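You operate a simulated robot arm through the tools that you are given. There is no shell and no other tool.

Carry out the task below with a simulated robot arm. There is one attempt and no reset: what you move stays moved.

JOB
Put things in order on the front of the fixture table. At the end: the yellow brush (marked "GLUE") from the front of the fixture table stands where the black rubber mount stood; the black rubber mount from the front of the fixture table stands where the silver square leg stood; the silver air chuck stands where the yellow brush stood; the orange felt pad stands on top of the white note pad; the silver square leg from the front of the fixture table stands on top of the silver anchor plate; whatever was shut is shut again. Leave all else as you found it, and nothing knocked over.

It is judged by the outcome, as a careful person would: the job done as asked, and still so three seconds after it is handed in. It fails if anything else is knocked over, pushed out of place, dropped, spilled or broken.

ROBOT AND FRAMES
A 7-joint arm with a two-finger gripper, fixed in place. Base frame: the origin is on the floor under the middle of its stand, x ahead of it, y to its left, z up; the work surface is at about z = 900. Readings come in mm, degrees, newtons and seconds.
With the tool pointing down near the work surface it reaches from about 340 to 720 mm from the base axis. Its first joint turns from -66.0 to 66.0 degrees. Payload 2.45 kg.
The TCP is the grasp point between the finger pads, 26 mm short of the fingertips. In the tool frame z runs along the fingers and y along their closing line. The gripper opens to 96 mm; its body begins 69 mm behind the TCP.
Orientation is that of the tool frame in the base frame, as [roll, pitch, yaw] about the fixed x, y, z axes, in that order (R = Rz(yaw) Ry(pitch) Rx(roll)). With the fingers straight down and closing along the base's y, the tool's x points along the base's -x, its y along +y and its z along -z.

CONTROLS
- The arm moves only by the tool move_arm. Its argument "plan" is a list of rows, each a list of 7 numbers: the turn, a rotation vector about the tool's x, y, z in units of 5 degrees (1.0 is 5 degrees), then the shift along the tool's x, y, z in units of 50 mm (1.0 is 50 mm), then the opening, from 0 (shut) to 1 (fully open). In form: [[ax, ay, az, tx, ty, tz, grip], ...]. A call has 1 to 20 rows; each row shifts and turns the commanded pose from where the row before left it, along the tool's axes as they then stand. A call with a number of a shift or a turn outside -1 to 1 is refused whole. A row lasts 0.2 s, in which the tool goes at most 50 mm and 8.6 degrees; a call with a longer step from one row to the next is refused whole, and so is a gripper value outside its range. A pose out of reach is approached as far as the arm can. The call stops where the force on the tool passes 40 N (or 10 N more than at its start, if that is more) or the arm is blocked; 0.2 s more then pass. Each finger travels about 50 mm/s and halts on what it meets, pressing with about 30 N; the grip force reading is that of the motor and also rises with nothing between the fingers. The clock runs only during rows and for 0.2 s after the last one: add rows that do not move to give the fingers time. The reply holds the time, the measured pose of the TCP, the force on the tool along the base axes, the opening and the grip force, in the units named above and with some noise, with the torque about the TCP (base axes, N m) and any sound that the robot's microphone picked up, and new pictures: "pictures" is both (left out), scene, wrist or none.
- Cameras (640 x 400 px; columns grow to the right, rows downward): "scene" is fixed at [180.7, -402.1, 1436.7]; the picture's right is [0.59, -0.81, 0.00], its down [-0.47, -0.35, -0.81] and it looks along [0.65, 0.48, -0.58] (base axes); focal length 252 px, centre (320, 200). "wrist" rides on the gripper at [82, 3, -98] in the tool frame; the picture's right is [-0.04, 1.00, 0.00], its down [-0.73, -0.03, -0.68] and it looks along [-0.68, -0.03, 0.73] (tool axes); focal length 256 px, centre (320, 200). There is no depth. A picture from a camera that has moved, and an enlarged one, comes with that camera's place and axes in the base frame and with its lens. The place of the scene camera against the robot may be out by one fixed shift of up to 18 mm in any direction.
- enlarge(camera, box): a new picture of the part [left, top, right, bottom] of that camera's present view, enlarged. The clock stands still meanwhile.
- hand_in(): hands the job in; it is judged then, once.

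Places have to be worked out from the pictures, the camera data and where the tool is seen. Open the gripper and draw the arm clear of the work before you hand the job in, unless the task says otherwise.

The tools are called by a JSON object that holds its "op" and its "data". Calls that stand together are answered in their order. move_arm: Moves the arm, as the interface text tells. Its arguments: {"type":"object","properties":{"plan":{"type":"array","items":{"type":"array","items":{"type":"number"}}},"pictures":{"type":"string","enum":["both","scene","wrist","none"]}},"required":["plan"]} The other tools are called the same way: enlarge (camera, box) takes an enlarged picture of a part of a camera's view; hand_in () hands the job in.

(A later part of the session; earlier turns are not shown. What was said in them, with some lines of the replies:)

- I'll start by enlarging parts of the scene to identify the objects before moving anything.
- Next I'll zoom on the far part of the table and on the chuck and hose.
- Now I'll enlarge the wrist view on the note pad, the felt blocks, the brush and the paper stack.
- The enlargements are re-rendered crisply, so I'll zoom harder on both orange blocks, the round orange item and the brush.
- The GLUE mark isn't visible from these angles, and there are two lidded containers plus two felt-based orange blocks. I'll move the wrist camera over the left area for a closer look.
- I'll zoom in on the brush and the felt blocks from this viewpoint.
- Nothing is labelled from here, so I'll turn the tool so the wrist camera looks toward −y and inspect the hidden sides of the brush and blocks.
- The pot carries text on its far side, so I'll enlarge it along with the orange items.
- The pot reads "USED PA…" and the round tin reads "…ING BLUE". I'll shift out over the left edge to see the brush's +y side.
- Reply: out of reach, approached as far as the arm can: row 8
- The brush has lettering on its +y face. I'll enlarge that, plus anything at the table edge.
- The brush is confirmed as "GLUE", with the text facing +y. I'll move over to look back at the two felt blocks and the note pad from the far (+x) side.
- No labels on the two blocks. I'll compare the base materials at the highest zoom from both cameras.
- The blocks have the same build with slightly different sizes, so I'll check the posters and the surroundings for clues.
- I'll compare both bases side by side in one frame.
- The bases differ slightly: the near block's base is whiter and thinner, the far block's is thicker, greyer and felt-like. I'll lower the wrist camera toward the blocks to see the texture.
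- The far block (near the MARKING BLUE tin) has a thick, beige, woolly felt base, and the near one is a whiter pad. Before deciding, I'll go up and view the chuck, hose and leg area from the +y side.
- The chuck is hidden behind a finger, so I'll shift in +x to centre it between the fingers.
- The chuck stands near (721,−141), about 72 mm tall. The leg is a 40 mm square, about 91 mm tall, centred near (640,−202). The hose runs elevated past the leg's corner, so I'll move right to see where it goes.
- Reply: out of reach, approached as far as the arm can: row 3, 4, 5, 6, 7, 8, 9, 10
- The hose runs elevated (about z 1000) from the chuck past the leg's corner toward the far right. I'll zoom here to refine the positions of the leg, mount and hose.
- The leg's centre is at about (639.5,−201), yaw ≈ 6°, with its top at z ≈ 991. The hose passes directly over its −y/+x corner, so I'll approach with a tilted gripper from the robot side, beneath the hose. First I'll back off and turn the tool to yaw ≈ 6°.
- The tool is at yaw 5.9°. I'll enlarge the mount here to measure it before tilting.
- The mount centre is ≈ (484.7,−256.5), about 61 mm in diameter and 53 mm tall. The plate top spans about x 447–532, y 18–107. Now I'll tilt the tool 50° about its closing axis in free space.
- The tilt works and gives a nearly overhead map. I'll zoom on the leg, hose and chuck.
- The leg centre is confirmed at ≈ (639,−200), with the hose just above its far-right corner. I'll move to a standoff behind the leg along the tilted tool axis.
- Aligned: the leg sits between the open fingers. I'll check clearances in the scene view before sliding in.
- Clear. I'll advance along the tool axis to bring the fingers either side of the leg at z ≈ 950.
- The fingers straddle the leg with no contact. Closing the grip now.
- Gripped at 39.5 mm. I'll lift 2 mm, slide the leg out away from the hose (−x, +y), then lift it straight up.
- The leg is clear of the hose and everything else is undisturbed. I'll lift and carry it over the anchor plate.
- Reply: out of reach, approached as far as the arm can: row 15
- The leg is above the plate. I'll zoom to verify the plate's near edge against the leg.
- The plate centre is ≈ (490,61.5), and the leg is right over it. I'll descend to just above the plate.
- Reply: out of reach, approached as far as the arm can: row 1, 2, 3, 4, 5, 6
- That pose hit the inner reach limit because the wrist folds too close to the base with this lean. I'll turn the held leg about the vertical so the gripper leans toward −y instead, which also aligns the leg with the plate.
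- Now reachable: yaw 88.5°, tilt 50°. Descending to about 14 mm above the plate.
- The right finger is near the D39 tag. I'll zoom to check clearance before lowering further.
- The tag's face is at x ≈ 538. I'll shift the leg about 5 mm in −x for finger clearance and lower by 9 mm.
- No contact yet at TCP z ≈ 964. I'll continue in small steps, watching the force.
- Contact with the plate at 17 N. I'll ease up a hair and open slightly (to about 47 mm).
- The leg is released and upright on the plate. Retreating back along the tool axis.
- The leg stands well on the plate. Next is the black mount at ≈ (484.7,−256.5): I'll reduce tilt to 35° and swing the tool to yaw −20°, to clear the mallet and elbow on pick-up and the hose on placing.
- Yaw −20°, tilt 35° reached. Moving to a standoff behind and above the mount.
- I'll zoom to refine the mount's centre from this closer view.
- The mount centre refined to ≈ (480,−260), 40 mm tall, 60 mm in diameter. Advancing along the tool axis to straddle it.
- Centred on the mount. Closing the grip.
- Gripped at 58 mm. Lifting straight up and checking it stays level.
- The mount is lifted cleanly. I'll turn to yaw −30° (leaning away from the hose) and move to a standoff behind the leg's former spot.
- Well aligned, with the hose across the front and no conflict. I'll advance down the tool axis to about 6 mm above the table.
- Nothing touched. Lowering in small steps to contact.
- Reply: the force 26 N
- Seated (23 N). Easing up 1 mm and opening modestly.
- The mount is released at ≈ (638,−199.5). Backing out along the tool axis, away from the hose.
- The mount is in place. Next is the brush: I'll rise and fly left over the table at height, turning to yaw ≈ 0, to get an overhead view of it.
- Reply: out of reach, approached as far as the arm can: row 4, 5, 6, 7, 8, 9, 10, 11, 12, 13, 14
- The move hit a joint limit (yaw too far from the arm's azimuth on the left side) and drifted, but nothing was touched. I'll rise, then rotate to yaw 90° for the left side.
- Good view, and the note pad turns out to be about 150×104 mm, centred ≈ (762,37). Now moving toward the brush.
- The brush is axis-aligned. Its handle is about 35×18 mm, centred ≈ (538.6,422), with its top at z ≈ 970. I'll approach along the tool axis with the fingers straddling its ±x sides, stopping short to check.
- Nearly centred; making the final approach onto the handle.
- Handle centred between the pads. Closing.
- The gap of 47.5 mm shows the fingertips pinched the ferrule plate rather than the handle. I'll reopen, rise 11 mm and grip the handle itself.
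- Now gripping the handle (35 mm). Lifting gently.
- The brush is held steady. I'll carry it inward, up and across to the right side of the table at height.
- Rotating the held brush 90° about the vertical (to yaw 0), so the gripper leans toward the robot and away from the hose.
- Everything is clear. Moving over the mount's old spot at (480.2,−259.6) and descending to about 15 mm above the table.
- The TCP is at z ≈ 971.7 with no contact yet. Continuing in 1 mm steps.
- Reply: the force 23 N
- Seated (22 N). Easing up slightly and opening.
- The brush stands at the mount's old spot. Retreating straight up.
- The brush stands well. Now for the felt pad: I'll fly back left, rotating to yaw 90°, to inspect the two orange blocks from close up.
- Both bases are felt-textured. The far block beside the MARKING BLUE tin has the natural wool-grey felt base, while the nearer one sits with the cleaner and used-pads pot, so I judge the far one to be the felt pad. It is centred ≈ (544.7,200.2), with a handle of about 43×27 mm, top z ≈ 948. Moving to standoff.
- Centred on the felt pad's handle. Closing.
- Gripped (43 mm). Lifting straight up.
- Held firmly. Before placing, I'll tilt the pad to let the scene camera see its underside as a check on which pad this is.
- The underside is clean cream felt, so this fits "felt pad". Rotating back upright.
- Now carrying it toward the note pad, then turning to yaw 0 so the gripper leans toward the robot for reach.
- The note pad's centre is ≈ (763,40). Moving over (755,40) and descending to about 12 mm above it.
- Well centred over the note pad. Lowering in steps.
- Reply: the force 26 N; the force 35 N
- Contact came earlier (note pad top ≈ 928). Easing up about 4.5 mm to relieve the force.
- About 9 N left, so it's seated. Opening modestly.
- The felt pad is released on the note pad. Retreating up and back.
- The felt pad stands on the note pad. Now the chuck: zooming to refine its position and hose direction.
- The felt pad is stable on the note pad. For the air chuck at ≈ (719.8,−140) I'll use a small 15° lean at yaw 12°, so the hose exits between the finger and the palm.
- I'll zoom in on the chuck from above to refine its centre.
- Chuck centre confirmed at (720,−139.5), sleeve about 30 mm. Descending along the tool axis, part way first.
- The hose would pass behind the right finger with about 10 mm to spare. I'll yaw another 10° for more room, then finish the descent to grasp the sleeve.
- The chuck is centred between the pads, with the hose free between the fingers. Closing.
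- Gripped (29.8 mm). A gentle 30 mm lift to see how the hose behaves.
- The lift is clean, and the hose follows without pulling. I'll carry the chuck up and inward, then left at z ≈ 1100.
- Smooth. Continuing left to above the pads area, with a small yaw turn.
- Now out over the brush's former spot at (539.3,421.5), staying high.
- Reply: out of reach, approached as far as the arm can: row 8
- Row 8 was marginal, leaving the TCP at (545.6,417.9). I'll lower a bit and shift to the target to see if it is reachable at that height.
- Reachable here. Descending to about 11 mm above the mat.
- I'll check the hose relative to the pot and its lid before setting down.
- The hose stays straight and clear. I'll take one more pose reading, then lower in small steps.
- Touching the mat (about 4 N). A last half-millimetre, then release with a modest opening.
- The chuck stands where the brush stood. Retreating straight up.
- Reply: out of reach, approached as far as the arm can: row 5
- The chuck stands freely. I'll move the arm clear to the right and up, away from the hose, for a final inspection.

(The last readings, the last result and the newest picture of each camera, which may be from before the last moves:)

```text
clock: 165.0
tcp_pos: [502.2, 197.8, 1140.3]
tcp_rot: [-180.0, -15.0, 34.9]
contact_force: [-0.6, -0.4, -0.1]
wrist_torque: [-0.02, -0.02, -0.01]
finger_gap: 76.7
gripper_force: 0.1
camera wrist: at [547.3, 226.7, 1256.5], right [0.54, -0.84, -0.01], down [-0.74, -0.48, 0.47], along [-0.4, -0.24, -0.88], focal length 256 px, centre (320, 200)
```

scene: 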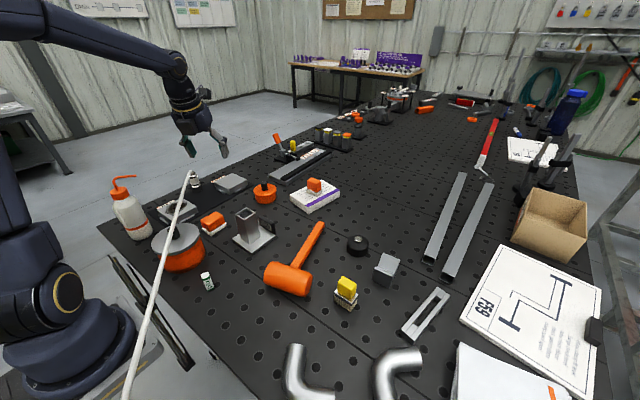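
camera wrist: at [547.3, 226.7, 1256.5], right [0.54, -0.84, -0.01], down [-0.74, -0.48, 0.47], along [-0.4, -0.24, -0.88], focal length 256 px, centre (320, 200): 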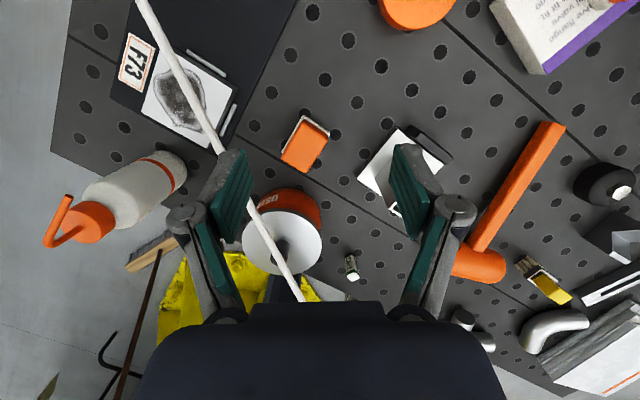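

Let me inspect every relevant item at high zoom.

{"op": "enlarge", "data": {"camera": "scene", "box": [100, 150, 290, 290]}}

{"op": "enlarge", "data": {"camera": "scene", "box": [220, 170, 420, 320]}}

{"op": "enlarge", "data": {"camera": "scene", "box": [170, 160, 220, 205]}}

{"op": "enlarge", "data": {"camera": "wrist", "box": [200, 170, 350, 310]}}

```text
2.86 times, centred on (195, 220) of scene
camera zoom: at [180.7, -402.1, 1436.7], right [0.59, -0.81, 0.0], down [-0.47, -0.35, -0.81], along [0.65, 0.48, -0.58], focal length 720 px, centre (677, 143)
```

zoom: 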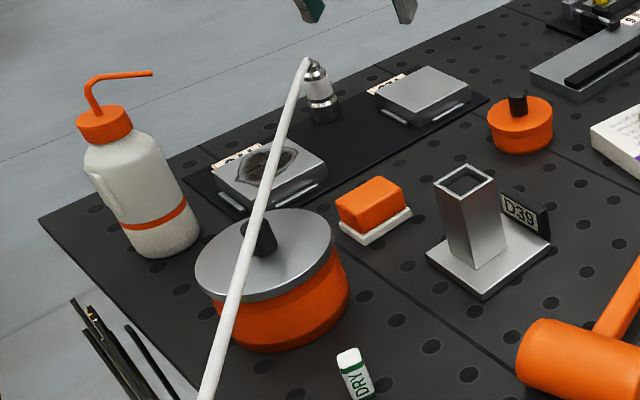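

```text
2.67 times, centred on (320, 245) of scene
camera zoom: at [180.7, -402.1, 1436.7], right [0.59, -0.81, 0.0], down [-0.47, -0.35, -0.81], along [0.65, 0.48, -0.58], focal length 672 px, centre (320, 80)
```

zoom: 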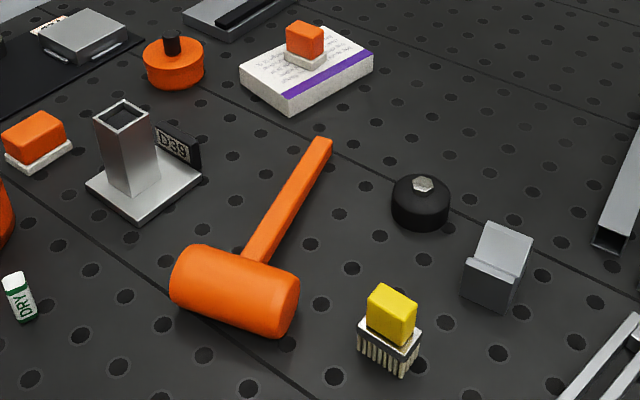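

```text
8.89 times, centred on (195, 182) of scene
camera zoom: at [180.7, -402.1, 1436.7], right [0.59, -0.81, 0.0], down [-0.47, -0.35, -0.81], along [0.65, 0.48, -0.58], focal length 2240 px, centre (1431, 356)
```

zoom: 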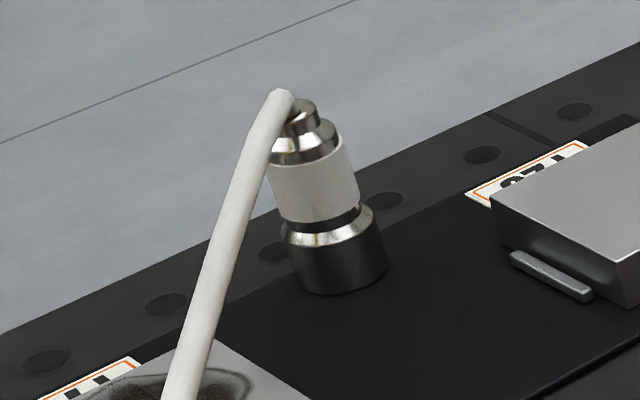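

```text
2.86 times, centred on (275, 240) of wrist
camera zoom: at [547.3, 226.7, 1256.5], right [0.54, -0.84, -0.01], down [-0.74, -0.48, 0.47], along [-0.4, -0.24, -0.88], focal length 731 px, centre (449, 86)
```

zoom: 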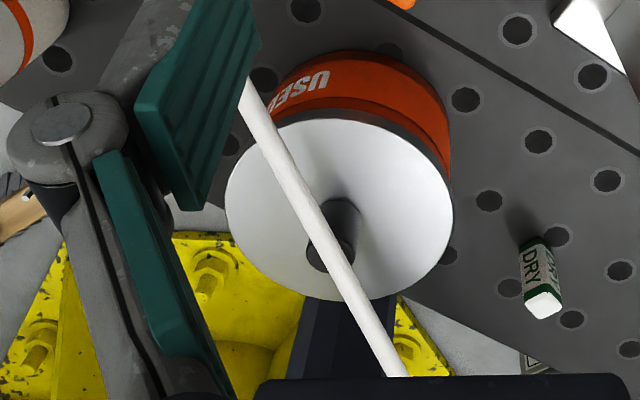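

Everything stands as intended: brush at the mount's old spot, mount at the leg's spot, chuck on the brush's spot, felt pad on the note pad, leg on the anchor plate. Containers are still shut and nothing is knocked over. I'll open the gripper and raise the arm well clear.

{"op": "move_arm", "data": {"plan": [[0, 0, 0, -0.124, 0.128, -0.448, 1], [0, 0, 0, -0.124, 0.128, -0.448, 1], [0, 0, 0, -0.124, 0.128, -0.448, 1], [0, 0, 0, -0.124, 0.128, -0.448, 1], [0, 0, 0, -0.124, 0.128, -0.448, 1], [0, 0, 0, 0, 0, 0, 1], [0, 0, 0, 0, 0, 0, 1], [0, 0, 0, 0, 0, 0, 1]], "pictures": "both"}}

```text
clock: 166.8
tcp_pos: [472.7, 136.9, 1240.2]
tcp_rot: [179.9, -14.9, 35.0]
contact_force: [-0.1, 0.2, 0.6]
wrist_torque: [-0.02, -0.01, 0.0]
finger_gap: 96.0
gripper_force: 0.1
camera wrist: at [517.7, 166.0, 1357.0], right [0.54, -0.84, -0.01], down [-0.74, -0.48, 0.47], along [-0.4, -0.24, -0.88], focal length 256 px, centre (320, 200)
```

scene: 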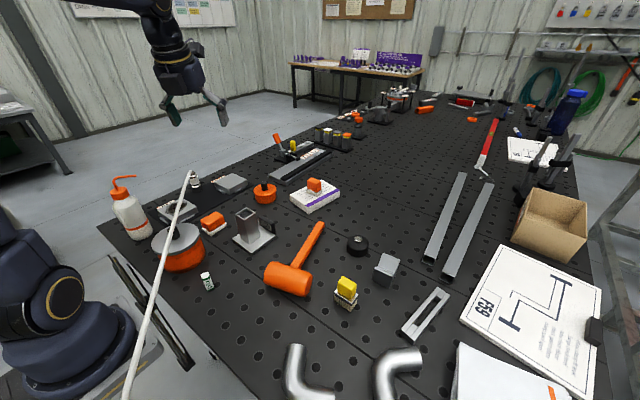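
wrist: 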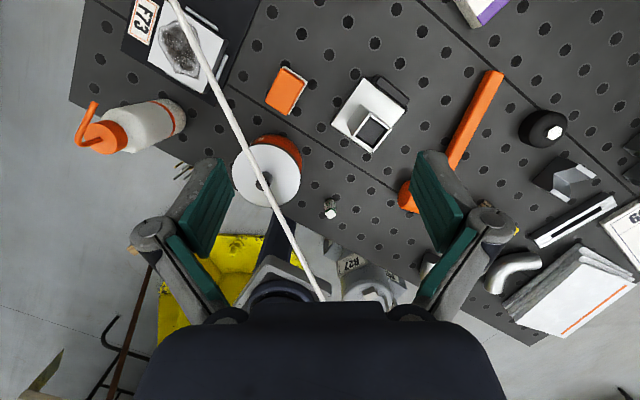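

All five moves are done and everything is steady, with the gripper open and the arm clear. Handing in.

{"op": "hand_in", "data": {}}

```text
The job is handed in.
```

I've handed the job in with all five moves done, but I had to guess which of two similar orange blocks is the felt pad.

| Object | Where it stands now |
|---|---|
| Yellow brush (marked "GLUE") | Where the black rubber mount stood |
| Black rubber mount | Where the silver square leg stood |
| Silver air chuck, hose still attached | Where the yellow brush stood, on the black mat |
| Orange felt pad | On top of the white note pad, near its centre |
| Silver square leg | On top of the silver anchor plate (tagged D39) |

- **Felt pad choice:** two orange blocks with pale, felt-like bases stood side by side, neither labelled. I moved the smaller one next to the "MARKING BLUE" tin, because its thicker cream base looked more like felt. The larger one next to the "USED PADS" pot stayed where it was, so if that was the felt pad, this step is wrong.
- **Brush direction:** it was turned a quarter turn on the way, so the "GLUE" lettering no longer faces the way it did.
- **Chuck hose:** it now runs across the left side of the table, above or just beside the knob of the "USED PADS" pot. I couldn't measure the gap, but neither the hose nor the pot looked disturbed.

I didn't open anything, so whatever was shut is still shut. The last pictures show nothing knocked over or pushed out of place. I opened the gripper and raised the arm clear before handing in.
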